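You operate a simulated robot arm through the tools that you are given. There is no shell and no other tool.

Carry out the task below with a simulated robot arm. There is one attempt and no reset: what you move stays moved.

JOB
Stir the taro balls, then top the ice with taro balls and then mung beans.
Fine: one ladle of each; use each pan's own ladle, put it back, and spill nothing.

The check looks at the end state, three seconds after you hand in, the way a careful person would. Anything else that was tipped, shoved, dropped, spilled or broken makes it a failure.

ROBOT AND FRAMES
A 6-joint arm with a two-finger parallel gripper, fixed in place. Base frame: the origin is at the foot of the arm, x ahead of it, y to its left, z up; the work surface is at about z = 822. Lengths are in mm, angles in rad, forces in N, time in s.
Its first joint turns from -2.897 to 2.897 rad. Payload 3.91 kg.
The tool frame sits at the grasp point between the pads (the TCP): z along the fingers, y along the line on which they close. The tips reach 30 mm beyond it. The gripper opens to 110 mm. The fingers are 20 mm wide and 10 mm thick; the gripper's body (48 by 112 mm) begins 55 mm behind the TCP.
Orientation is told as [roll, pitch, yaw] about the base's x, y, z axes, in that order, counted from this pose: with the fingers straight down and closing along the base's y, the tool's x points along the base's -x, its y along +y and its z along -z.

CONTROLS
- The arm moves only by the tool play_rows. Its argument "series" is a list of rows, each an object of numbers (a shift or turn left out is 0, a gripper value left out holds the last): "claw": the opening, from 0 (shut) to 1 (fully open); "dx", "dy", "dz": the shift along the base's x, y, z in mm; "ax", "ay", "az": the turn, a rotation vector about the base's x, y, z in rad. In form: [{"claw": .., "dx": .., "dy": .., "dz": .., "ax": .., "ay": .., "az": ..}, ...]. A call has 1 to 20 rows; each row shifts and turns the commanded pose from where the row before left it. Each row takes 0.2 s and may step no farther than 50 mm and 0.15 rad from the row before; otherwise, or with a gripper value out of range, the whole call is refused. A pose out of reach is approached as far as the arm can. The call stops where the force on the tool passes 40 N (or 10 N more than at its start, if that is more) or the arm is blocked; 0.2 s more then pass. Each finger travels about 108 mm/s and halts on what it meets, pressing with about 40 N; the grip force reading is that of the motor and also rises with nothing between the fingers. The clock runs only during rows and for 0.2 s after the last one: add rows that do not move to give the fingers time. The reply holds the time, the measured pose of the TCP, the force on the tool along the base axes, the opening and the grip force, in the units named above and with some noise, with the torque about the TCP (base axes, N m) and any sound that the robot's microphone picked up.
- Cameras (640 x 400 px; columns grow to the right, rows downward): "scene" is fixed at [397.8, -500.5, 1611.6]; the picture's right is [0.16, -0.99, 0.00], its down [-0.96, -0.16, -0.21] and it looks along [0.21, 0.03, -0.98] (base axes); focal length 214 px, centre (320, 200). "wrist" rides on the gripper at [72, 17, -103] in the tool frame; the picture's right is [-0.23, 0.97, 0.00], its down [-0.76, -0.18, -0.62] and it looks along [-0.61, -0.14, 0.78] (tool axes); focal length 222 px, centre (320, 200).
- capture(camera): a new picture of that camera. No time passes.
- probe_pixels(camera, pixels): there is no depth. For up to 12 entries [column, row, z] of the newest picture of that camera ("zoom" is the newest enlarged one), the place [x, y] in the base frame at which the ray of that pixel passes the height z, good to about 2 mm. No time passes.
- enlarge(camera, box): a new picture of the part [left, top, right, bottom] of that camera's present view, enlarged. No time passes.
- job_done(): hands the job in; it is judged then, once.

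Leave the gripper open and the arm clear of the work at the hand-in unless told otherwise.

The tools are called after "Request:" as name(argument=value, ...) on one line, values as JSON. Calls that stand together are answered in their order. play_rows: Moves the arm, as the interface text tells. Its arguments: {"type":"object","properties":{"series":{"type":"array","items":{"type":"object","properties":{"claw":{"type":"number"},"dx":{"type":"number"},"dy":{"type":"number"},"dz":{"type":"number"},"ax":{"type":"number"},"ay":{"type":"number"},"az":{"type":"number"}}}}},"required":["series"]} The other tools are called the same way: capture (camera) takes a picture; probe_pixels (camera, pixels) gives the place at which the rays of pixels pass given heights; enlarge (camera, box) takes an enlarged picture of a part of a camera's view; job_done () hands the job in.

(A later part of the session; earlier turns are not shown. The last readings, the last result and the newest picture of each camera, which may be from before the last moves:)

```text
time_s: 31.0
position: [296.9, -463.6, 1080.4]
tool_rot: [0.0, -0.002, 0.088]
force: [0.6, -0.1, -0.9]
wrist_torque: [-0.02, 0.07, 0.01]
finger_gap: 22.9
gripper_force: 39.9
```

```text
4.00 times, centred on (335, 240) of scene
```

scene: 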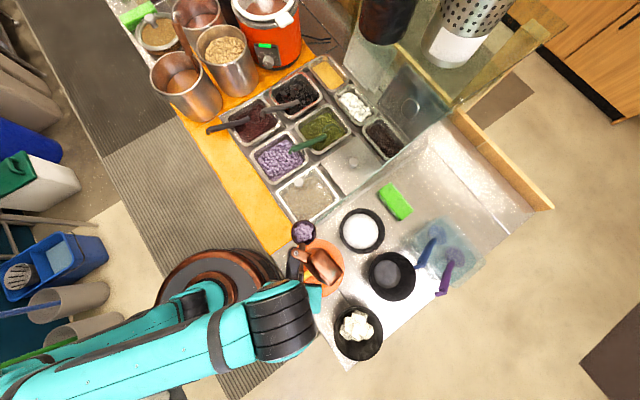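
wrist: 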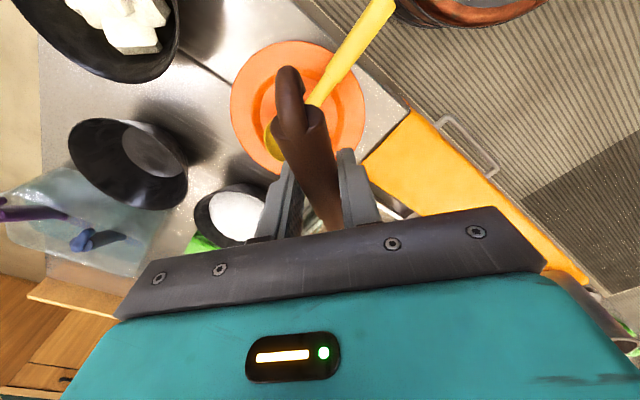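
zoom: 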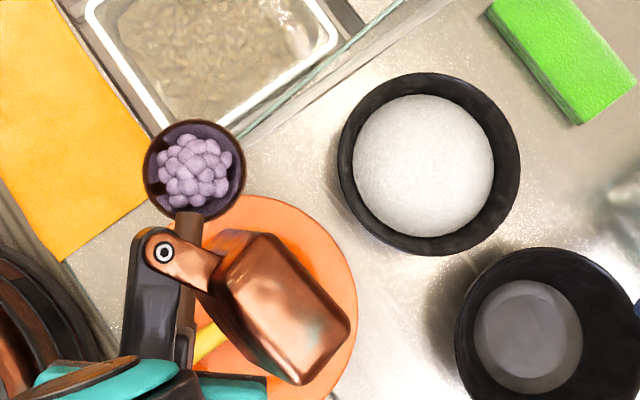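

The cup is intact and the ice is a dome inside the bowl, with the rim centred at about (470,-634). I'll continue the carry at height, TCP to about (335,-600) with yaw about 0.36.

Request:
play_rows(series=[{"claw": 0, "dx": 0.88, "dy": -3.15, "az": 0.00628}, {"dx": 1.76, "dy": -6.29, "az": 0.01255}, {"dx": 2.64, "dy": -9.44, "az": 0.01883}, {"dx": 3.22, "dy": -11.54, "az": 0.02301}, {"dx": 3.52, "dy": -12.59, "az": 0.0251}, {"dx": 3.52, "dy": -12.59, "az": 0.0251}, {"dx": 3.52, "dy": -12.59, "az": 0.0251}, {"dx": 3.52, "dy": -12.59, "az": 0.0251}, {"dx": 3.52, "dy": -12.59, "az": 0.0251}, {"dx": 3.52, "dy": -12.59, "az": 0.0251}, {"dx": 3.22, "dy": -11.54, "az": 0.02301}, {"dx": 2.64, "dy": -9.44, "az": 0.01883}, {"dx": 1.76, "dy": -6.29, "az": 0.01255}, {"dx": 0.88, "dy": -3.15, "az": 0.00628}])

Request:
capture(camera="wrist")

Request:
enlarge(camera="scene", box=[250, 190, 440, 350])

```text
time_s: 34.0
position: [334.7, -600.0, 1079.9]
tool_rot: [-0.002, -0.004, 0.361]
force: [0.0, -0.2, -1.4]
wrist_torque: [-0.03, 0.08, 0.05]
finger_gap: 23.1
gripper_force: 39.9
```

```text
taken
```

wrist: 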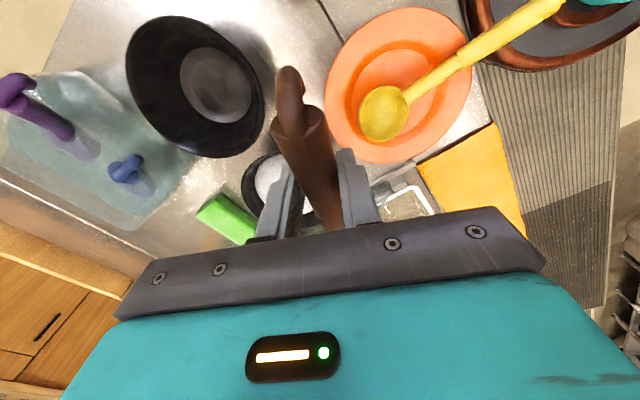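

```text
2.50 times, centred on (345, 270) of scene
```

zoom: 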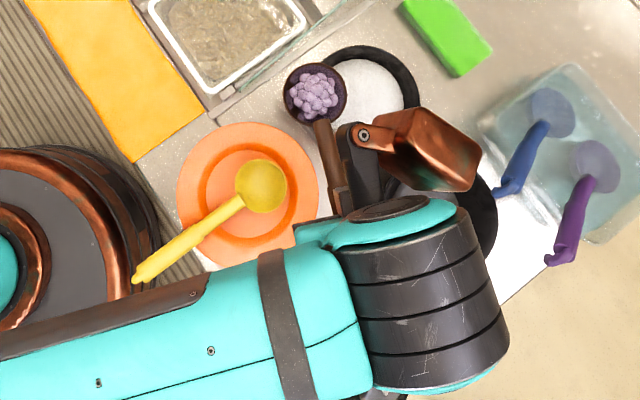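

The ladle is still heaped. Now the approach over the ice bowl: TCP to about (390,-748,1001) with yaw 0.64, which puts the cup over the far part of the bowl ready to roll.

Request:
play_rows(series=[{"claw": 0, "dx": 1.07, "dy": -2.88, "dz": -1.54, "az": 0.0055}, {"dx": 2.14, "dy": -5.77, "dz": -3.08, "az": 0.011}, {"dx": 3.21, "dy": -8.65, "dz": -4.62, "az": 0.01651}, {"dx": 3.93, "dy": -10.57, "dz": -5.64, "az": 0.02017}, {"dx": 4.29, "dy": -11.53, "dz": -6.16, "az": 0.02201}, {"dx": 4.29, "dy": -11.53, "dz": -6.16, "az": 0.02201}, {"dx": 4.29, "dy": -11.53, "dz": -6.16, "az": 0.02201}, {"dx": 4.29, "dy": -11.53, "dz": -6.16, "az": 0.02201}, {"dx": 4.29, "dy": -11.53, "dz": -6.16, "az": 0.02201}, {"dx": 4.29, "dy": -11.53, "dz": -6.16, "az": 0.02201}, {"dx": 4.29, "dy": -11.53, "dz": -6.16, "az": 0.02201}, {"dx": 4.29, "dy": -11.53, "dz": -6.16, "az": 0.02201}, {"dx": 3.93, "dy": -10.57, "dz": -5.64, "az": 0.02017}, {"dx": 3.21, "dy": -8.65, "dz": -4.62, "az": 0.01651}, {"dx": 2.14, "dy": -5.77, "dz": -3.08, "az": 0.011}, {"dx": 1.07, "dy": -2.88, "dz": -1.54, "az": 0.0055}])

Request:
capture(camera="wrist")

Request:
enlarge(camera="scene", box=[280, 180, 460, 320])

```text
time_s: 37.4
position: [389.4, -747.6, 1000.6]
tool_rot: [0.0, -0.002, 0.642]
force: [0.8, 0.3, -1.9]
wrist_torque: [-0.07, 0.07, -0.01]
finger_gap: 23.3
gripper_force: 40.0
```

```text
taken
```

wrist: 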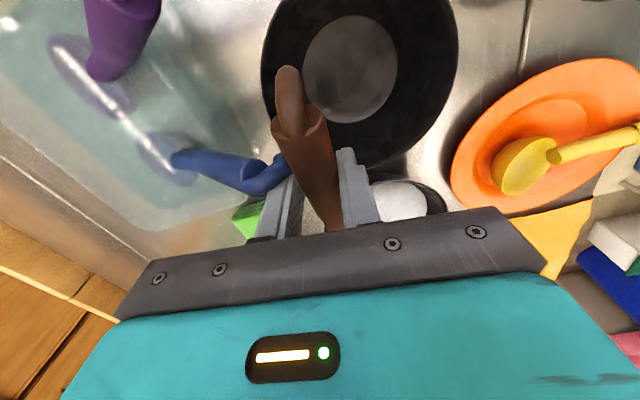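

```text
2.86 times, centred on (370, 250) of scene
```

zoom: 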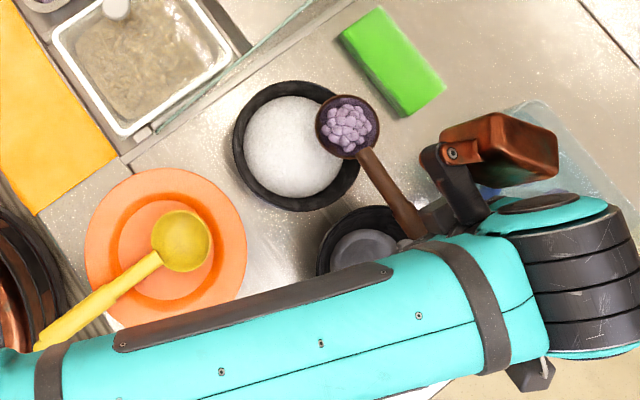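

The cup is over the bowl's far side, matching my estimate. If I rolled from this heading, the gripper would swing low over the ice-cube bowl, so I'll re-yaw about the cup (handle azimuth about 190°). The gripper will then swing over the clear plate side.

Request:
play_rows(series=[{"claw": 0, "dx": -1.21, "dy": 1.36, "az": -0.01323}, {"dx": -2.41, "dy": 2.72, "az": -0.02646}, {"dx": -3.62, "dy": 4.08, "az": -0.03969}, {"dx": -4.42, "dy": 4.99, "az": -0.04851}, {"dx": -4.82, "dy": 5.45, "az": -0.05292}, {"dx": -4.82, "dy": 5.45, "az": -0.05292}, {"dx": -4.82, "dy": 5.45, "az": -0.05292}, {"dx": -4.82, "dy": 5.45, "az": -0.05292}, {"dx": -4.42, "dy": 4.99, "az": -0.04851}, {"dx": -3.62, "dy": 4.08, "az": -0.03969}, {"dx": -2.41, "dy": 2.72, "az": -0.02646}, {"dx": -1.21, "dy": 1.36, "az": -0.01323}, {}])

Request:
capture(camera="wrist")

Request:
enlarge(camera="scene", box=[280, 180, 460, 320])

```text
time_s: 40.2
position: [347.1, -698.6, 1000.2]
tool_rot: [0.0, -0.001, 0.176]
force: [-0.2, -0.3, -1.2]
wrist_torque: [-0.02, 0.04, 0.0]
finger_gap: 23.1
gripper_force: 40.1
```

```text
taken
```

wrist: 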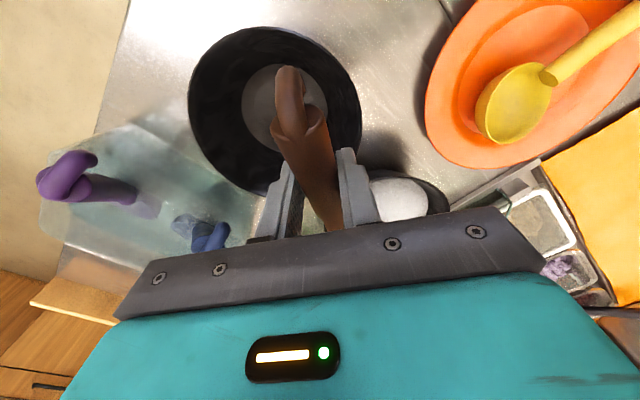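

```text
2.86 times, centred on (370, 250) of scene
```

zoom: 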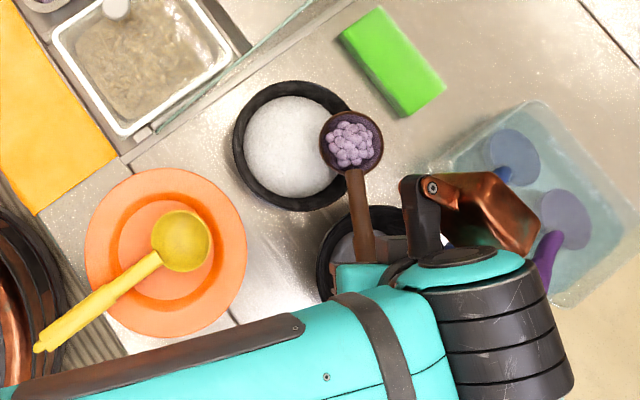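

The cup lip is about 10 mm past the bowl centre and about 45 mm above the rim plane. Now I'll roll about the handle axis while keeping the lip fixed over the bowl, first to 0.5 rad.

Request:
play_rows(series=[{"claw": 0, "dx": -1.0, "dy": 5.67, "dz": 3.01, "ax": -0.0985, "ay": -0.01736}, {"dx": -1.05, "dy": 5.93, "dz": 2.43, "ax": -0.0985, "ay": -0.01736}, {"dx": -1.08, "dy": 6.15, "dz": 1.81, "ax": -0.0985, "ay": -0.01736}, {"dx": -1.11, "dy": 6.29, "dz": 1.18, "ax": -0.0985, "ay": -0.01736}, {"dx": -1.12, "dy": 6.38, "dz": 0.54, "ax": -0.0985, "ay": -0.01736}])

Request:
enlarge(camera="scene", box=[280, 180, 460, 320])

Request:
enlarge(camera="scene", box=[330, 190, 420, 270])

```text
time_s: 41.4
position: [342.6, -667.5, 1010.5]
tool_rot: [-0.502, -0.002, 0.176]
force: [0.5, 0.4, -1.5]
wrist_torque: [-0.01, 0.09, -0.05]
finger_gap: 23.4
gripper_force: 40.0
```

```text
2.86 times, centred on (370, 250) of scene
```

zoom: 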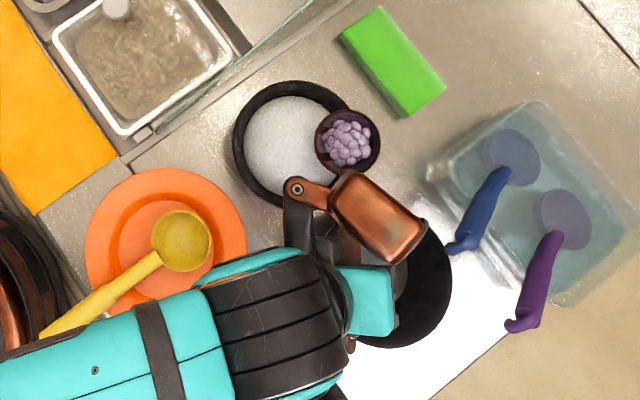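

```text
5.00 times, centred on (375, 230) of scene
```

zoom: 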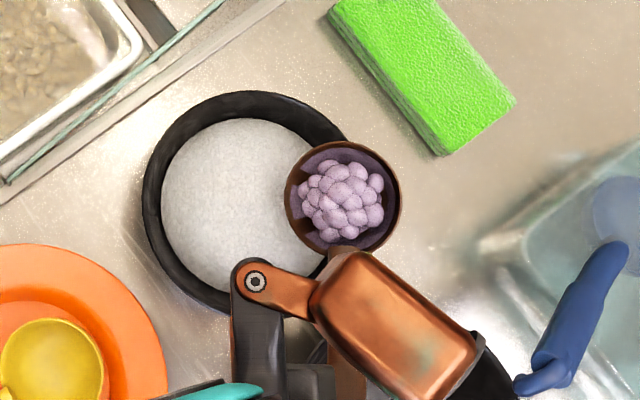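

Rolled to 0.5 rad: the balls are still seated and the lip is right over the ice centre. I'll continue to 1.0 rad, lowering the lip about 15 mm.

Request:
play_rows(series=[{"claw": 0, "dx": -1.13, "dy": 6.39, "dz": -3.1, "ax": -0.0985, "ay": -0.01736}, {"dx": -1.12, "dy": 6.36, "dz": -3.8, "ax": -0.0985, "ay": -0.01736}, {"dx": -1.1, "dy": 6.24, "dz": -4.4, "ax": -0.0985, "ay": -0.01736}, {"dx": -1.07, "dy": 6.08, "dz": -5.0, "ax": -0.0985, "ay": -0.01736}, {"dx": -1.03, "dy": 5.85, "dz": -5.6, "ax": -0.0985, "ay": -0.01736}])

Request:
enlarge(camera="scene", box=[250, 180, 460, 320])

Request:
enlarge(camera="scene", box=[330, 190, 420, 270])

Request:
capture(camera="wrist")

```text
time_s: 42.6
position: [337.9, -637.8, 987.1]
tool_rot: [-0.998, 0.0, 0.177]
force: [-0.3, -0.2, -0.8]
wrist_torque: [0.04, 0.04, -0.02]
finger_gap: 23.0
gripper_force: 39.8
```

```text
2.86 times, centred on (355, 250) of scene
```

zoom: 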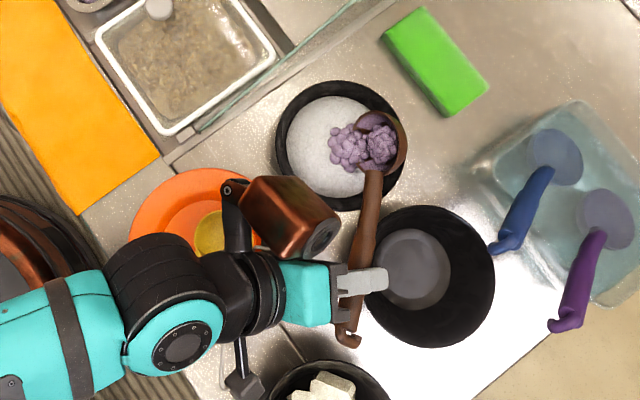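

```text
5.00 times, centred on (375, 230) of scene
```

zoom: 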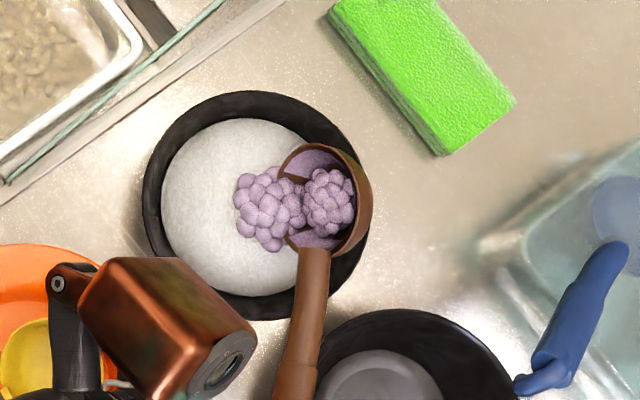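

```text
taken
```

wrist: 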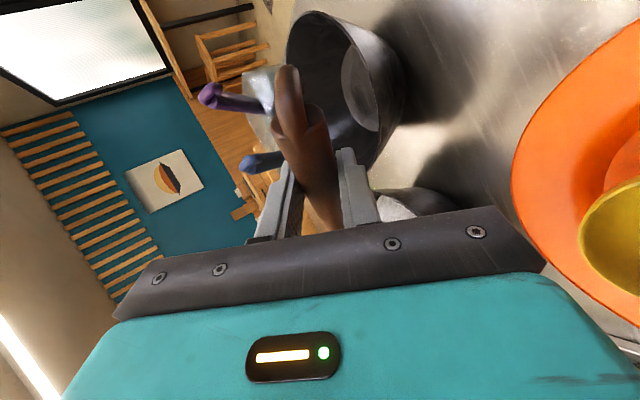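

The balls are landing on the ice, all inside the bowl, with the pile about 14 mm right of centre. I'll continue rolling to 1.5 rad and shift the lip about 12 mm toward the bowl centre.

Request:
play_rows(series=[{"claw": 0, "dx": -1.4, "dy": 7.93, "dz": -3.2, "ax": -0.0985, "ay": -0.01736}, {"dx": -1.34, "dy": 7.58, "dz": -3.8, "ax": -0.0985, "ay": -0.01736}, {"dx": -1.27, "dy": 7.18, "dz": -4.3, "ax": -0.0985, "ay": -0.01736}, {"dx": -1.19, "dy": 6.75, "dz": -4.7, "ax": -0.0985, "ay": -0.01736}, {"dx": -1.1, "dy": 6.25, "dz": -5.2, "ax": -0.0985, "ay": -0.01736}, {}, {}])

Request:
enlarge(camera="scene", box=[250, 180, 460, 320])

Request:
enlarge(camera="scene", box=[330, 190, 420, 270])

Request:
capture(camera="wrist")

```text
time_s: 44.2
position: [332.1, -601.5, 967.0]
tool_rot: [-1.5, 0.001, 0.176]
force: [0.1, -0.5, -0.5]
wrist_torque: [0.04, 0.04, -0.01]
finger_gap: 23.2
gripper_force: 40.3
```

```text
2.86 times, centred on (355, 250) of scene
```

zoom: 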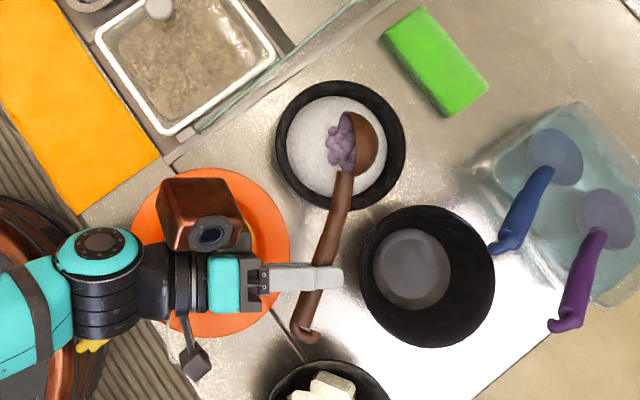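

```text
5.00 times, centred on (375, 230) of scene
```

zoom: 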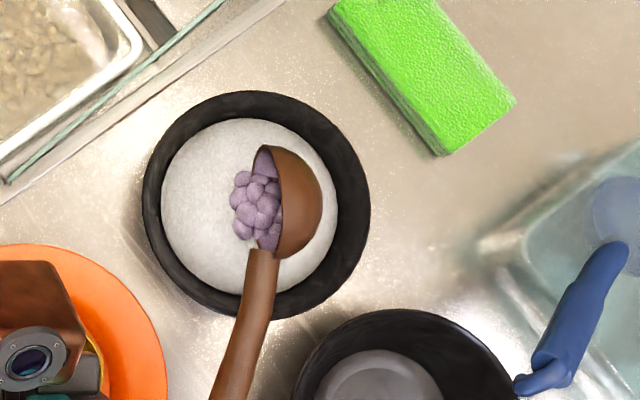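

```text
taken
```

wrist: 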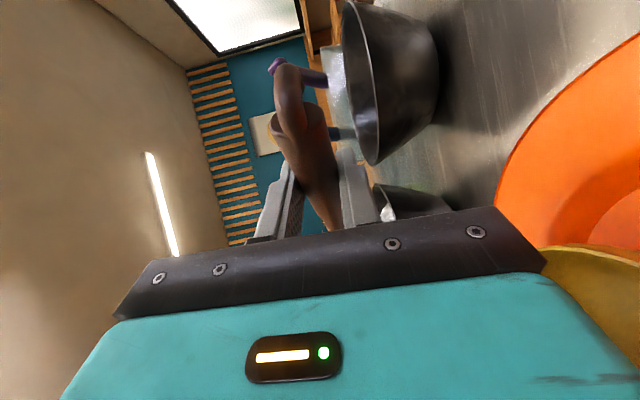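

The cup is on its side (86°) and the pile sits at the centre of the ice. I'll roll a further 0.2 rad to empty it completely, rising slightly for wrist clearance, and pause.

Request:
play_rows(series=[{"claw": 0, "dx": -0.54, "dy": 3.07, "dz": 1.8, "ax": -0.0985, "ay": -0.01736}, {"dx": -0.54, "dy": 3.07, "dz": 1.8, "ax": -0.0985, "ay": -0.01736}, {}, {}, {}])

Request:
enlarge(camera="scene", box=[330, 190, 420, 270])

```text
time_s: 45.4
position: [329.6, -595.3, 970.6]
tool_rot: [-1.698, 0.0, 0.176]
force: [0.2, -1.0, -1.1]
wrist_torque: [-0.03, 0.05, -0.02]
finger_gap: 23.0
gripper_force: 39.7
```

```text
5.00 times, centred on (375, 230) of scene
```

zoom: 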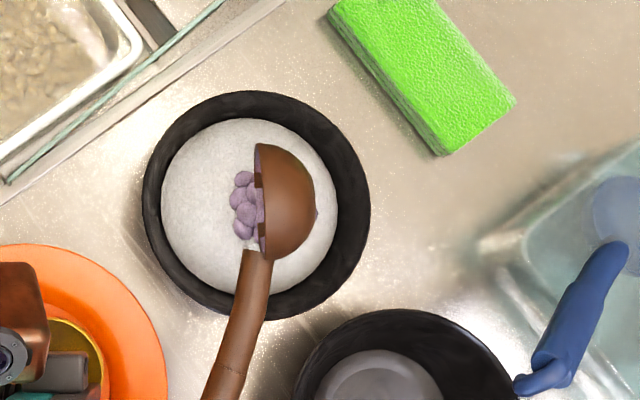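

The pile stays on the ice. I'll hold for a second so drips fall into the bowl, and then roll back upright while rising.

Request:
play_rows(series=[{"claw": 0}, {}, {}, {}, {}])

Request:
play_rows(series=[{"claw": 0, "dx": 0.5, "dy": -3.0, "dz": 4.1, "ax": 0.0985, "ay": 0.01736}, {"dx": 1.05, "dy": -6.3, "dz": 4.1, "ax": 0.0985, "ay": 0.01736}, {"dx": 1.05, "dy": -6.3, "dz": 4.1, "ax": 0.0985, "ay": 0.01736}, {"dx": 1.05, "dy": -6.3, "dz": 4.1, "ax": 0.0985, "ay": 0.01736}, {"dx": 1.05, "dy": -6.3, "dz": 4.1, "ax": 0.0985, "ay": 0.01736}, {"dx": 1.05, "dy": -6.3, "dz": 4.1, "ax": 0.0985, "ay": 0.01736}, {"dx": 1.05, "dy": -6.3, "dz": 4.1, "ax": 0.0985, "ay": 0.01736}, {"dx": 1.05, "dy": -6.3, "dz": 4.1, "ax": 0.0985, "ay": 0.01736}, {"dx": 1.05, "dy": -6.3, "dz": 4.1, "ax": 0.0985, "ay": 0.01736}, {"dx": 1.05, "dy": -6.3, "dz": 4.1, "ax": 0.0985, "ay": 0.01736}, {"dx": 1.05, "dy": -6.3, "dz": 4.1, "ax": 0.0985, "ay": 0.01736}, {"dx": 1.05, "dy": -6.3, "dz": 4.1, "ax": 0.0985, "ay": 0.01736}, {"dx": 1.05, "dy": -6.3, "dz": 4.1, "ax": 0.0985, "ay": 0.01736}, {"dx": 1.05, "dy": -6.3, "dz": 4.1, "ax": 0.0985, "ay": 0.01736}, {"dx": 1.05, "dy": -6.3, "dz": 4.1, "ax": 0.0985, "ay": 0.01736}, {"dx": 1.05, "dy": -6.3, "dz": 4.1, "ax": 0.0985, "ay": 0.01736}, {"dx": 1.05, "dy": -6.3, "dz": 4.1, "ax": 0.0985, "ay": 0.01736}, {}])

Request:
enlarge(camera="scene", box=[330, 190, 420, 270])

Request:
capture(camera="scene")

```text
time_s: 46.6
position: [329.5, -595.1, 970.6]
tool_rot: [-1.699, 0.001, 0.176]
force: [0.2, 0.6, -0.1]
wrist_torque: [0.0, 0.08, 0.0]
finger_gap: 23.3
gripper_force: 39.9
```

```text
time_s: 50.4
position: [346.8, -699.8, 1040.9]
tool_rot: [0.003, -0.001, 0.177]
force: [-0.6, -0.4, -0.8]
wrist_torque: [-0.03, 0.04, -0.01]
finger_gap: 23.4
gripper_force: 40.1
```

```text
5.00 times, centred on (375, 230) of scene
```

zoom: 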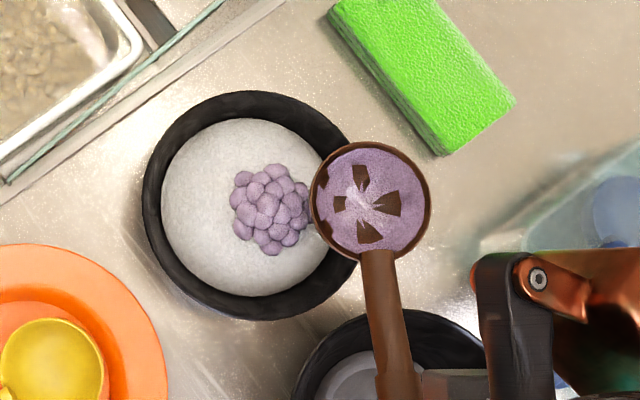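

```text
taken
```

scene: 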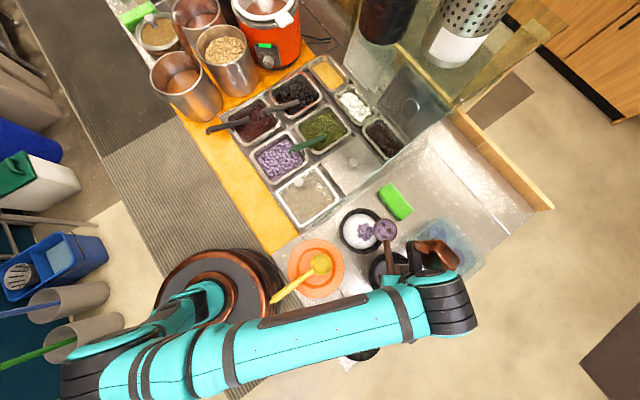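

The taro balls form a neat pile on the ice. The ladle is empty apart from a syrup film, and nothing spilled. I'll carry the ladle back level along the same way around the glass.

Request:
play_rows(series=[{"claw": 0, "dx": -0.97, "dy": 4.63, "dz": 0.76, "az": -0.0017}, {"dx": -1.94, "dy": 9.26, "dz": 1.52, "az": -0.0035}, {"dx": -2.91, "dy": 13.9, "dz": 2.28, "az": -0.0052}, {"dx": -3.55, "dy": 16.98, "dz": 2.78, "az": -0.0064}, {"dx": -3.88, "dy": 18.53, "dz": 3.04, "az": -0.007}, {"dx": -3.88, "dy": 18.53, "dz": 3.04, "az": -0.007}, {"dx": -3.88, "dy": 18.53, "dz": 3.04, "az": -0.007}, {"dx": -3.88, "dy": 18.53, "dz": 3.04, "az": -0.007}, {"dx": -3.88, "dy": 18.53, "dz": 3.04, "az": -0.007}, {"dx": -3.88, "dy": 18.53, "dz": 3.04, "az": -0.007}, {"dx": -3.88, "dy": 18.53, "dz": 3.04, "az": -0.007}, {"dx": -3.88, "dy": 18.53, "dz": 3.04, "az": -0.007}, {"dx": -3.55, "dy": 16.98, "dz": 2.78, "az": -0.0064}, {"dx": -2.91, "dy": 13.9, "dz": 2.28, "az": -0.0052}, {"dx": -1.94, "dy": 9.26, "dz": 1.52, "az": -0.0035}, {"dx": -0.97, "dy": 4.63, "dz": 0.76, "az": -0.0017}])

Request:
play_rows(series=[{"claw": 0, "dx": 2.3, "dy": 4.11, "az": -0.01}, {"dx": 4.61, "dy": 8.22, "az": -0.0201}, {"dx": 6.91, "dy": 12.33, "az": -0.0302}, {"dx": 8.45, "dy": 15.07, "az": -0.0369}, {"dx": 9.22, "dy": 16.44, "az": -0.0402}, {"dx": 9.22, "dy": 16.44, "az": -0.0402}, {"dx": 9.22, "dy": 16.44, "az": -0.0402}, {"dx": 9.22, "dy": 16.44, "az": -0.0402}, {"dx": 9.22, "dy": 16.44, "az": -0.0402}, {"dx": 9.22, "dy": 16.44, "az": -0.0402}, {"dx": 8.45, "dy": 15.07, "az": -0.0369}, {"dx": 6.91, "dy": 12.33, "az": -0.0302}, {"dx": 4.61, "dy": 8.22, "az": -0.0201}, {"dx": 2.3, "dy": 4.11, "az": -0.01}])

Request:
capture(camera="scene")

```text
time_s: 53.8
position: [297.5, -460.3, 1078.3]
tool_rot: [0.001, -0.001, 0.084]
force: [-0.3, -1.0, -0.8]
wrist_torque: [0.0, 0.05, -0.02]
finger_gap: 23.4
gripper_force: 39.4
```

```text
time_s: 56.8
position: [397.3, -282.0, 1080.1]
tool_rot: [0.0, -0.002, -0.348]
force: [0.6, 0.3, -0.8]
wrist_torque: [0.02, 0.06, -0.01]
finger_gap: 23.1
gripper_force: 40.1
```

```text
taken
```

scene: 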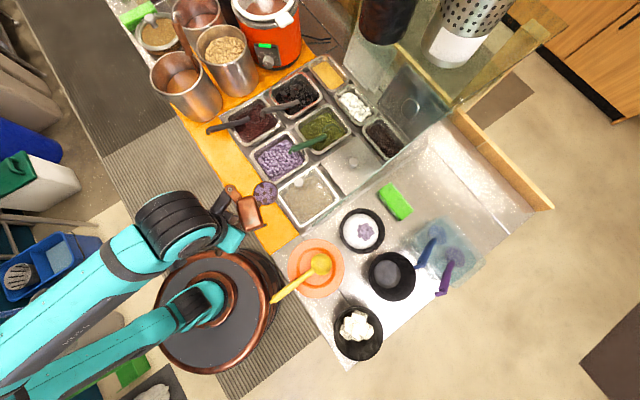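

I'll continue back to the spot above the taro pan, TCP about (590,-187,1002) with yaw -0.785.

Request:
play_rows(series=[{"claw": 0, "dx": 3.76, "dy": 1.85, "dz": -1.52, "az": -0.0085}, {"dx": 7.53, "dy": 3.71, "dz": -3.04, "az": -0.017}, {"dx": 11.3, "dy": 5.56, "dz": -4.55, "az": -0.0255}, {"dx": 13.8, "dy": 6.8, "dz": -5.57, "az": -0.0312}, {"dx": 15.06, "dy": 7.42, "dz": -6.07, "az": -0.0341}, {"dx": 15.06, "dy": 7.42, "dz": -6.07, "az": -0.0341}, {"dx": 15.06, "dy": 7.42, "dz": -6.07, "az": -0.0341}, {"dx": 15.06, "dy": 7.42, "dz": -6.07, "az": -0.0341}, {"dx": 15.06, "dy": 7.42, "dz": -6.07, "az": -0.0341}, {"dx": 15.06, "dy": 7.42, "dz": -6.07, "az": -0.0341}, {"dx": 15.06, "dy": 7.42, "dz": -6.07, "az": -0.0341}, {"dx": 15.06, "dy": 7.42, "dz": -6.07, "az": -0.0341}, {"dx": 13.8, "dy": 6.8, "dz": -5.57, "az": -0.0312}, {"dx": 11.3, "dy": 5.56, "dz": -4.55, "az": -0.0255}, {"dx": 7.53, "dy": 3.71, "dz": -3.04, "az": -0.017}, {"dx": 3.76, "dy": 1.85, "dz": -1.52, "az": -0.0085}, {}])

Request:
enlarge(camera="scene", box=[210, 110, 330, 190])

```text
time_s: 60.4
position: [589.8, -186.9, 1000.8]
tool_rot: [-0.001, -0.002, -0.787]
force: [-1.1, 0.2, -0.3]
wrist_torque: [0.03, 0.01, -0.01]
finger_gap: 23.3
gripper_force: 40.5
```

```text
5.00 times, centred on (270, 150) of scene
```

zoom: 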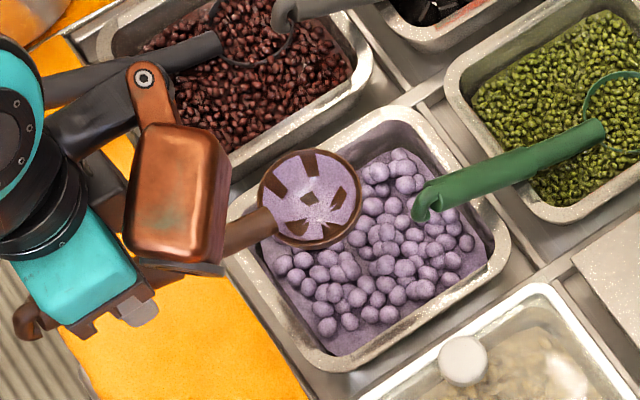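

I'm over the taro pan again. Next I'll line the cup up with its rest position and lower it slowly, shifting forward as it goes down so that the handle clears the rim. I'll stop just above the original rest height.

Request:
play_rows(series=[{"claw": 0, "dx": 6.3, "dy": 6.3}, {"dx": 6.4, "dy": 6.4}, {"dx": 2.4, "dy": -2.3, "dz": -15}, {"dx": 2.4, "dy": -2.3, "dz": -20}, {"dx": 2.4, "dy": -2.4, "dz": -15}, {"dx": 5, "dy": -4.8, "dz": -4}, {"dx": 6, "dy": -5.8, "dz": -6}, {"dx": 6, "dy": -5.8, "dz": -8}, {"dx": 5, "dy": -4.8, "dz": -9}, {}])

Request:
enlarge(camera="scene", box=[210, 110, 330, 190])

```text
time_s: 62.6
position: [632.8, -204.0, 924.0]
tool_rot: [0.0, -0.002, -0.786]
force: [0.3, -1.1, 0.2]
wrist_torque: [0.03, 0.01, 0.02]
finger_gap: 23.6
gripper_force: 40.0
```

```text
5.00 times, centred on (270, 150) of scene
```

zoom: 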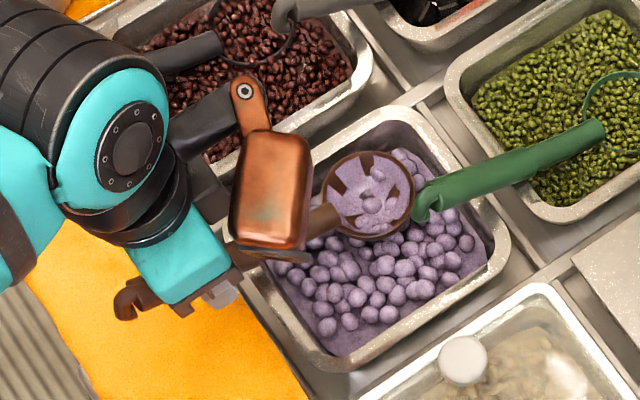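

The cup is entering the pan beside the green hook with clearance and no force. I'll lower the last 18 mm to the original grip pose.

Request:
play_rows(series=[{"claw": 0, "dx": 1.5, "dy": -1.3, "dz": -5}, {"dx": 1.2, "dy": -1.0, "dz": -5}, {"dx": 0.7, "dy": -0.5, "dz": -4}, {"dz": -3}, {"dz": -1}, {}])

Request:
enlarge(camera="scene", box=[210, 110, 330, 190])

Request:
capture(camera="wrist")

```text
time_s: 64.0
position: [634.9, -206.1, 905.1]
tool_rot: [0.001, -0.001, -0.786]
force: [1.4, -0.4, 1.2]
wrist_torque: [-0.04, 0.0, 0.0]
finger_gap: 23.3
gripper_force: 40.1
```

```text
5.00 times, centred on (270, 150) of scene
```

zoom: 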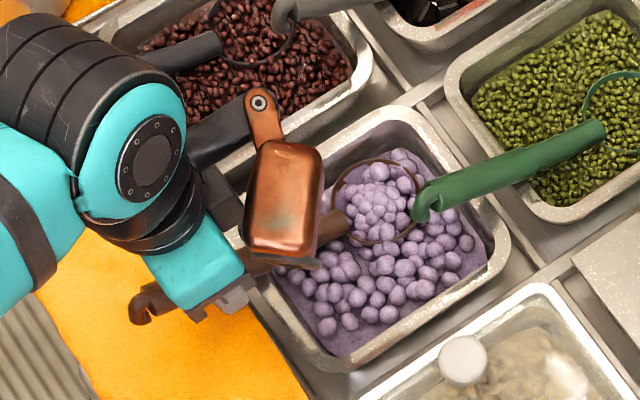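

```text
taken
```

wrist: 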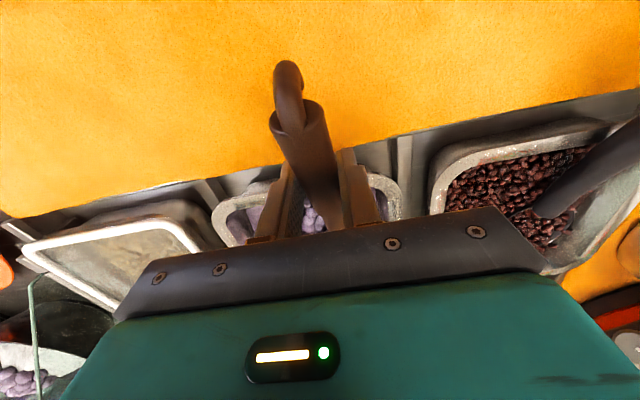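

The ladle is back at its original rest pose, with a light 1.2 N contact. I'll open the gripper gently and then rise straight up.

Request:
play_rows(series=[{"claw": 0.24}, {"claw": 0.3}, {"claw": 0.45}, {"claw": 0.6}, {"claw": 0.8}, {}])

Request:
enlarge(camera="scene", box=[210, 110, 330, 190])

Request:
capture(camera="wrist")

```text
time_s: 65.4
position: [635.1, -206.2, 906.3]
tool_rot: [0.0, -0.001, -0.784]
force: [0.0, 0.3, -0.1]
wrist_torque: [0.0, -0.01, -0.02]
finger_gap: 88.0
gripper_force: 0.1
```

```text
5.00 times, centred on (270, 150) of scene
```

zoom: 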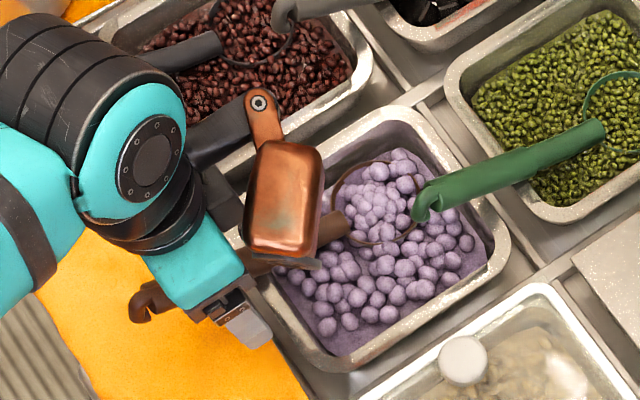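

```text
taken
```

wrist: 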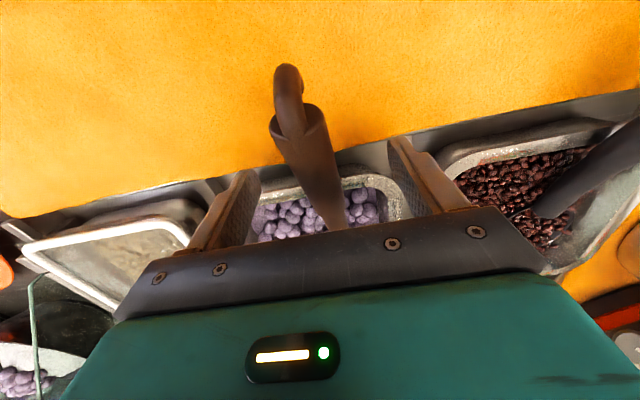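

The brown ladle rests exactly as before and the pan is clean. I'll rise clear and move over the green handle's grip spot, near (744,-381), at z≈1016.

Request:
play_rows(series=[{"claw": 0.8, "dz": 15}, {"dz": 35}, {"dz": 40}, {"dz": 20}, {"dx": 8, "dy": -13}, {"dx": 16, "dy": -26}, {"dx": 20, "dy": -32}, {"dx": 20, "dy": -32}, {"dx": 20, "dy": -32}, {"dx": 16, "dy": -26}, {"dx": 9, "dy": -14}, {}])

Request:
capture(camera="wrist")

Request:
enlarge(camera="wrist", box=[240, 40, 400, 240])

Request:
enlarge(camera="scene", box=[210, 80, 370, 190])

```text
time_s: 68.0
position: [745.4, -384.1, 1017.7]
tool_rot: [0.0, -0.002, -0.785]
force: [-0.6, -0.6, 0.5]
wrist_torque: [-0.03, 0.02, -0.05]
finger_gap: 88.3
gripper_force: 0.1
```

```text
taken
```

wrist: 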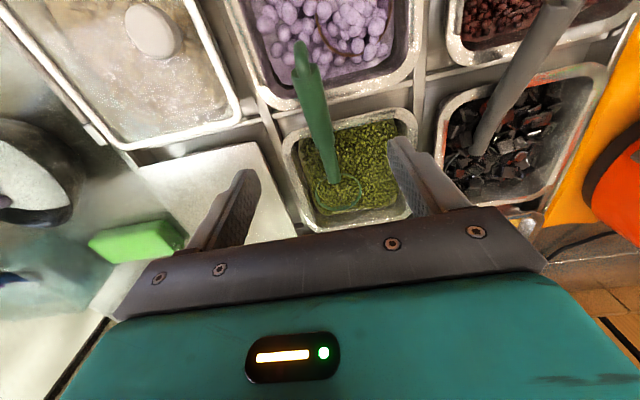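

```text
2.00 times, centred on (320, 140) of wrist
```

zoom: 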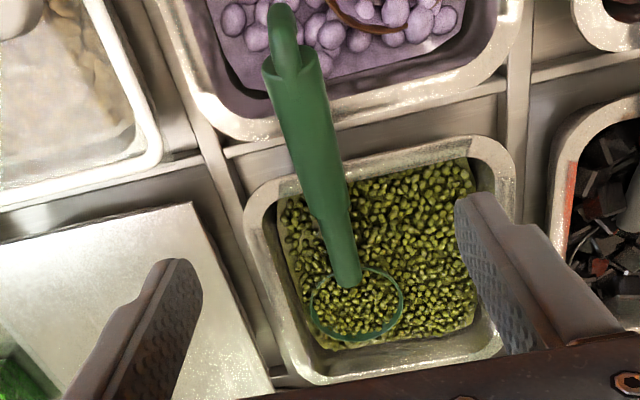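

```text
3.64 times, centred on (290, 135) of scene
```

zoom: 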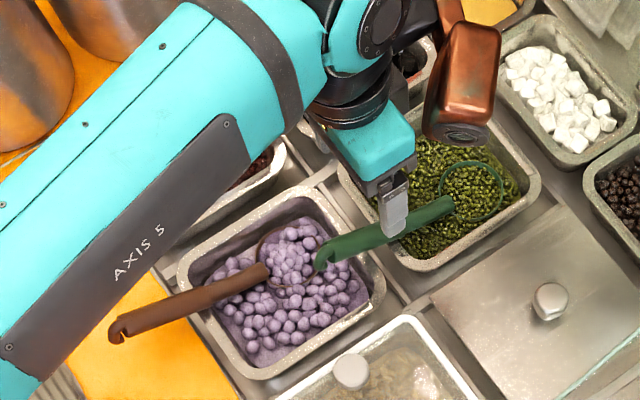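

The green handle is visible between the open fingers. I'll probe its centre line in this zoom at (294,80), (311,130), (328,190), the joint (347,283) and the ring centre (356,303).

Request:
probe_pixels(camera="zoom", pixels=[[294, 80, 907], [311, 130, 892], [328, 190, 872], [347, 283, 848], [356, 303, 848], [403, 303, 848], [310, 303, 848]])

Request:
enlarge(camera="wrist", box=[240, 40, 400, 240])

Request:
probe_pixels(camera="zoom", pixels=[[294, 80, 907], [311, 130, 892], [328, 190, 872], [347, 283, 848], [356, 303, 848], [263, 80, 907], [325, 80, 907], [284, 130, 892], [337, 130, 892], [280, 192, 848], [470, 170, 848], [478, 310, 848]])

```text
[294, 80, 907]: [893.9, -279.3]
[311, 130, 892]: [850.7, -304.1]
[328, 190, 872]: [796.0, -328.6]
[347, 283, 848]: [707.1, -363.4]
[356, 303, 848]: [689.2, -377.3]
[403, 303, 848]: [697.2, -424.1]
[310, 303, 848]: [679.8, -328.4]
```

```text
2.00 times, centred on (320, 140) of wrist
```

zoom: 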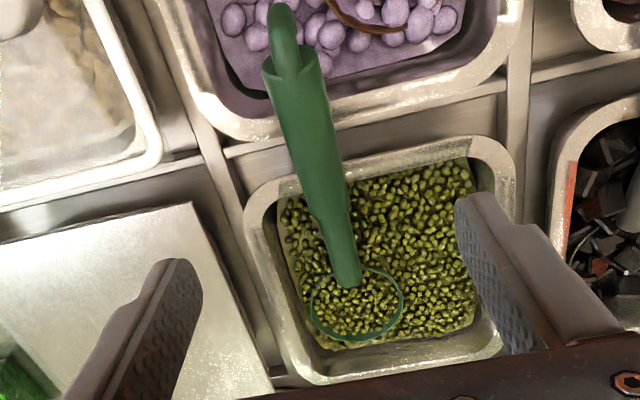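

```text
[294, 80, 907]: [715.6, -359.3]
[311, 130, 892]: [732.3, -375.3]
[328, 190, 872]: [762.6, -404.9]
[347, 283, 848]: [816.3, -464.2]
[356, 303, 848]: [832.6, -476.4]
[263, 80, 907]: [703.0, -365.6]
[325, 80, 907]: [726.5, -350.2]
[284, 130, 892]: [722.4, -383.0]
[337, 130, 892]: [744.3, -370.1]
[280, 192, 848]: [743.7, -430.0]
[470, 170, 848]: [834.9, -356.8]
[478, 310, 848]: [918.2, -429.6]
```

The green handle's axis is on x+y≈357, and my TCP is about 3 mm off to the side. I'll correct that and descend to z≈906, the same relation as with the brown ladle.

Request:
play_rows(series=[{"claw": 0.8, "dx": -0.7, "dy": -3.9, "dz": -10}, {"dz": -25}, {"dz": -30}, {"dz": -22}, {"dz": -15}, {"dz": -9}, {}])

Request:
enlarge(camera="wrist", box=[200, 20, 460, 240])

Request:
enlarge(camera="scene", box=[250, 80, 370, 170])

```text
time_s: 69.6
position: [745.1, -386.7, 904.4]
tool_rot: [0.001, -0.002, -0.786]
force: [0.4, -0.3, 0.2]
wrist_torque: [-0.01, 0.02, -0.01]
finger_gap: 88.2
gripper_force: 0.0
```

```text
1.82 times, centred on (330, 130) of wrist
```

zoom: 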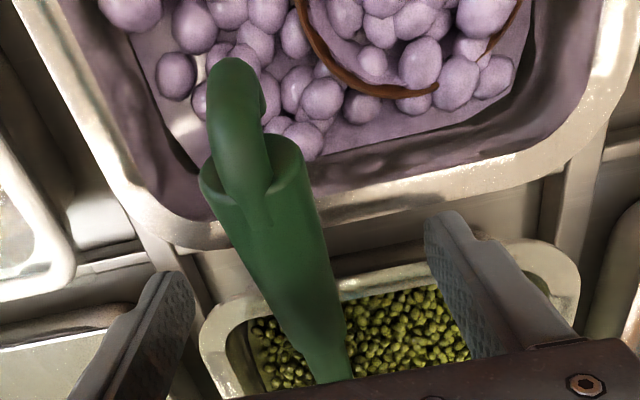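

```text
4.44 times, centred on (310, 125) of scene
```

zoom: 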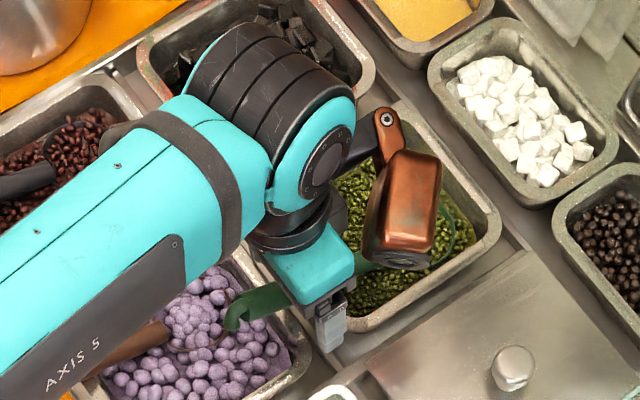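

The fingers straddle the green handle with no contact. Closing now.

Request:
play_rows(series=[{"claw": 0.5}, {"claw": 0.3}, {"claw": 0.15}, {"claw": 0}, {"claw": 0}, {"claw": 0}])

Request:
enlarge(camera="wrist", box=[200, 20, 460, 240])

```text
time_s: 71.0
position: [745.9, -386.4, 904.3]
tool_rot: [0.0, -0.002, -0.785]
force: [-0.3, -0.1, 0.8]
wrist_torque: [0.02, 0.04, -0.01]
finger_gap: 23.2
gripper_force: 39.7
```

```text
1.82 times, centred on (330, 130) of wrist
```

zoom: 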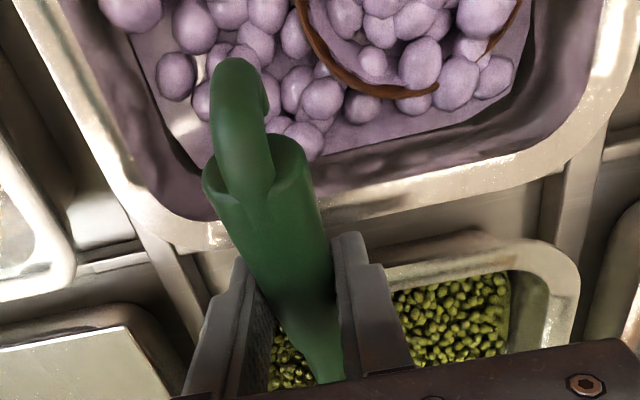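

The green ladle is gripped at a 23.2 mm gap. I'll lift it straight up about 25 mm, slowly, to see whether it comes up full from its embedded position.

Request:
play_rows(series=[{"claw": 0, "dz": 3}, {"dz": 5}, {"dz": 6}, {"dz": 6}, {"dz": 5}, {}])

Request:
enlarge(camera="scene", box=[280, 80, 370, 160])

Request:
capture(camera="wrist")

```text
time_s: 72.4
position: [745.2, -385.5, 929.8]
tool_rot: [0.0, -0.002, -0.786]
force: [-0.3, -0.3, -0.6]
wrist_torque: [0.0, 0.02, -0.03]
finger_gap: 23.2
gripper_force: 40.0
```

```text
5.00 times, centred on (325, 120) of scene
```

zoom: 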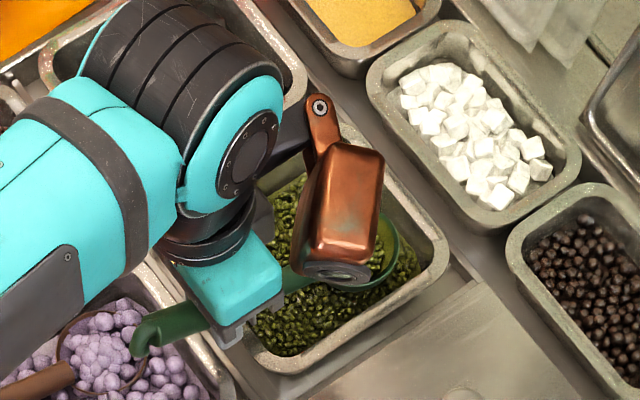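

```text
taken
```

wrist: 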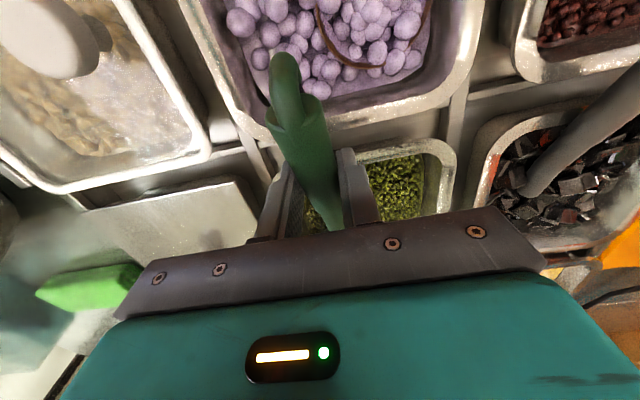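

The cup comes up essentially empty, since its green inside is visible at (390,240) in the zoom, so I need a real scoop. First I'll back the cup up along the handle direction and away from the side wall, while it's just above the beans.

Request:
play_rows(series=[{"claw": 0, "dx": -2.5, "dy": 7}, {"dx": -4.5, "dy": 12}, {"dx": -5, "dy": 14}, {"dx": -3.6, "dy": 10.8}, {}])

Request:
enlarge(camera="scene", box=[260, 80, 370, 170])

Request:
capture(camera="wrist")

```text
time_s: 73.6
position: [728.6, -342.3, 928.8]
tool_rot: [0.0, -0.003, -0.785]
force: [-0.5, -0.2, -1.0]
wrist_torque: [0.03, 0.03, -0.01]
finger_gap: 22.9
gripper_force: 40.2
```

```text
4.44 times, centred on (315, 125) of scene
```

zoom: 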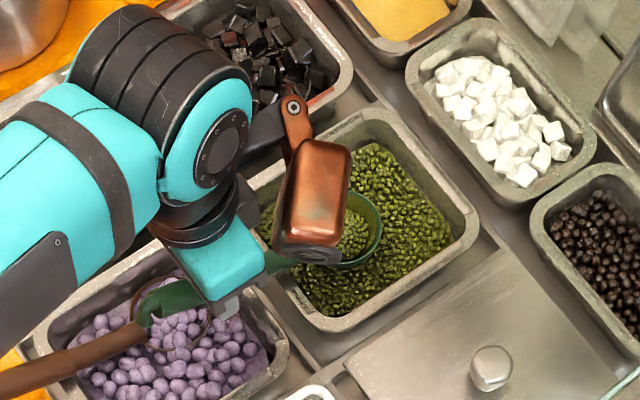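

```text
taken
```

wrist: 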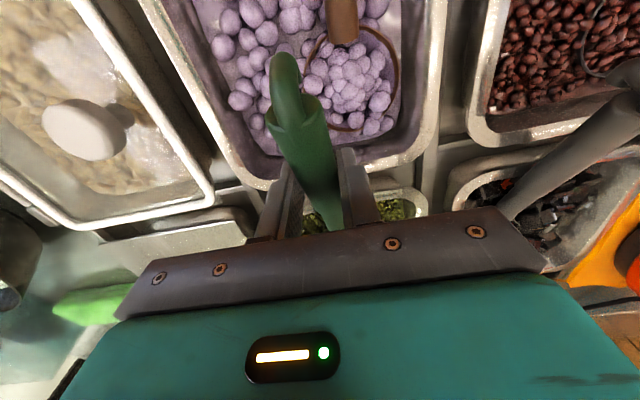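

There are beans in the cup after all, at about (352,228) in the zoom, partly hidden by the copper housing. I'll lift straight up another 70 mm to get an unobstructed view.

Request:
play_rows(series=[{"claw": 0, "dz": 4}, {"dz": 8}, {"dz": 12}, {"dz": 14}, {"dz": 14}, {"dz": 12}, {"dz": 7}, {"dz": 3}, {}, {}])

Request:
enlarge(camera="scene", box=[260, 80, 370, 170])

Request:
enlarge(camera="scene", box=[290, 100, 350, 150])

```text
time_s: 75.8
position: [729.8, -342.7, 1003.9]
tool_rot: [0.0, -0.001, -0.785]
force: [0.5, 0.7, -1.1]
wrist_torque: [0.06, 0.02, 0.0]
finger_gap: 23.4
gripper_force: 40.4
```

```text
4.44 times, centred on (315, 125) of scene
```

zoom: 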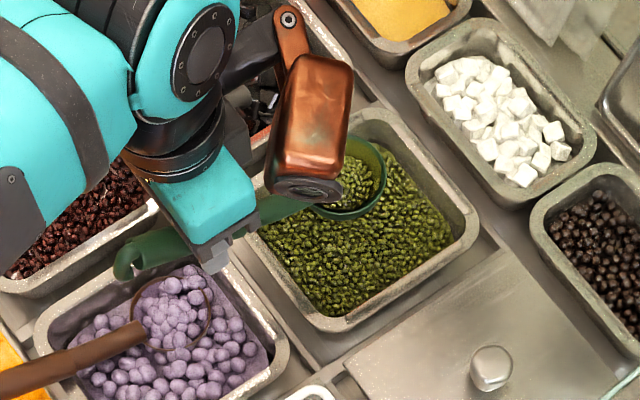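

```text
8.00 times, centred on (320, 125) of scene
```

zoom: 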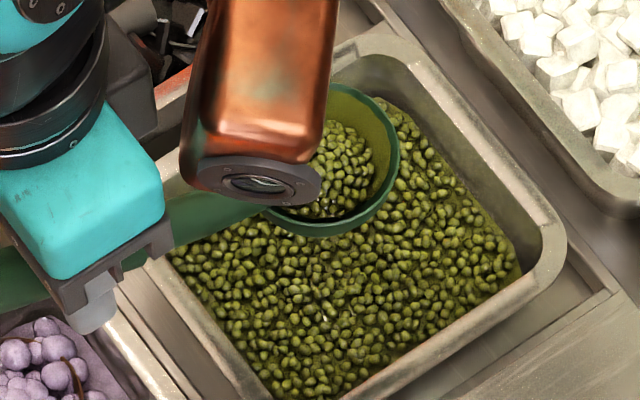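

The cup holds beans but looks only part full, and the copper housing hides much of it. I'll go back down and do a proper scoop as I did with the taro: descend and tilt first.

Request:
play_rows(series=[{"claw": 0, "dz": -10}, {"dz": -20}, {"dz": -20}, {"dz": -15}, {"dz": -6}, {"dx": 2.1, "dy": -2.1, "dz": 2.4, "ax": 0.03536, "ay": 0.03536}, {"dx": 2.3, "dy": -2.3, "dz": 2.2, "ax": 0.03536, "ay": 0.03536}, {"dx": 2.5, "dy": -2.5, "dz": 2.05, "ax": 0.03536, "ay": 0.03536}, {"dx": 2.8, "dy": -2.8, "dz": 1.85, "ax": 0.03536, "ay": 0.03536}, {"dx": 3.0, "dy": -3.0, "dz": 1.7, "ax": 0.03536, "ay": 0.03536}, {"dx": 3.1, "dy": -3.1, "dz": 1.4, "ax": 0.03536, "ay": 0.03536}])

Request:
enlarge(camera="scene", box=[260, 80, 370, 170])

```text
time_s: 78.2
position: [744.9, -358.5, 944.9]
tool_rot: [0.001, 0.301, -0.786]
force: [0.2, 0.3, -0.3]
wrist_torque: [0.03, 0.01, 0.01]
finger_gap: 23.1
gripper_force: 40.1
```

```text
4.44 times, centred on (315, 125) of scene
```

zoom: 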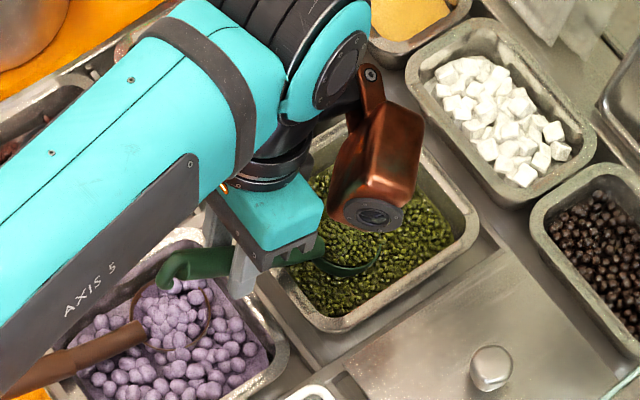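

Tilted and dipping with no force. Now I'll sweep the cup mouth-first through the beans by about 30 mm and level it while raising.

Request:
play_rows(series=[{"claw": 0, "dx": 2.83, "dy": -2.83, "dz": -5}, {"dx": 4.95, "dy": -4.95, "dz": -5}, {"dx": 4.95, "dy": -4.95, "dz": -1}, {"dx": 4.95, "dy": -4.95}, {"dx": 3.54, "dy": -3.54}, {"dx": -3.1, "dy": 3.1, "dz": 0.6, "ax": -0.03536, "ay": -0.03536}, {"dx": -3.0, "dy": 3.0, "dz": 0.3, "ax": -0.03536, "ay": -0.03536}, {"dx": -2.8, "dy": 2.8, "dz": 0.15, "ax": -0.03536, "ay": -0.03536}, {"dx": -2.5, "dy": 2.5, "dz": -0.05, "ax": -0.03536, "ay": -0.03536}, {"dx": -2.3, "dy": 2.3, "dz": -0.2, "ax": -0.03536, "ay": -0.03536}, {"dx": -2.1, "dy": 2.1, "dz": -0.4, "ax": -0.03536, "ay": -0.03536}, {}])

Request:
enlarge(camera="scene", box=[260, 80, 370, 170])

Request:
enlarge(camera="scene", box=[290, 100, 350, 150])

```text
time_s: 80.8
position: [749.5, -364.4, 933.8]
tool_rot: [-0.001, -0.002, -0.786]
force: [-0.1, -0.3, -1.2]
wrist_torque: [0.05, 0.05, -0.02]
finger_gap: 23.3
gripper_force: 39.9
```

```text
4.44 times, centred on (315, 125) of scene
```

zoom: 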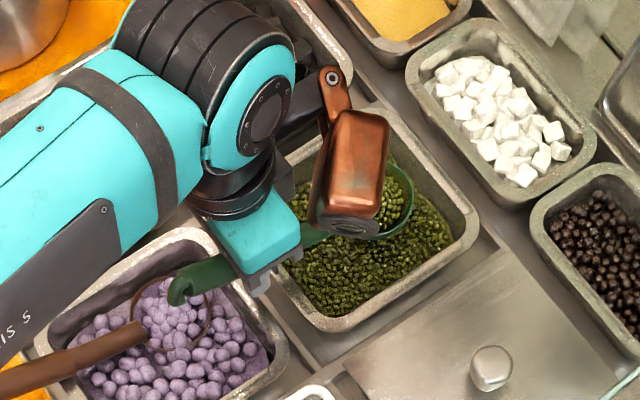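

```text
8.00 times, centred on (320, 125) of scene
```

zoom: 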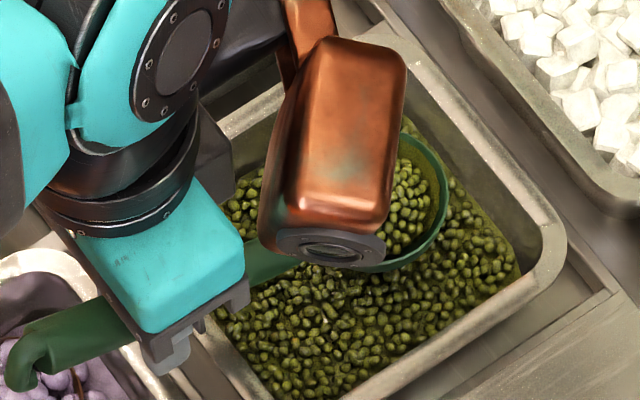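

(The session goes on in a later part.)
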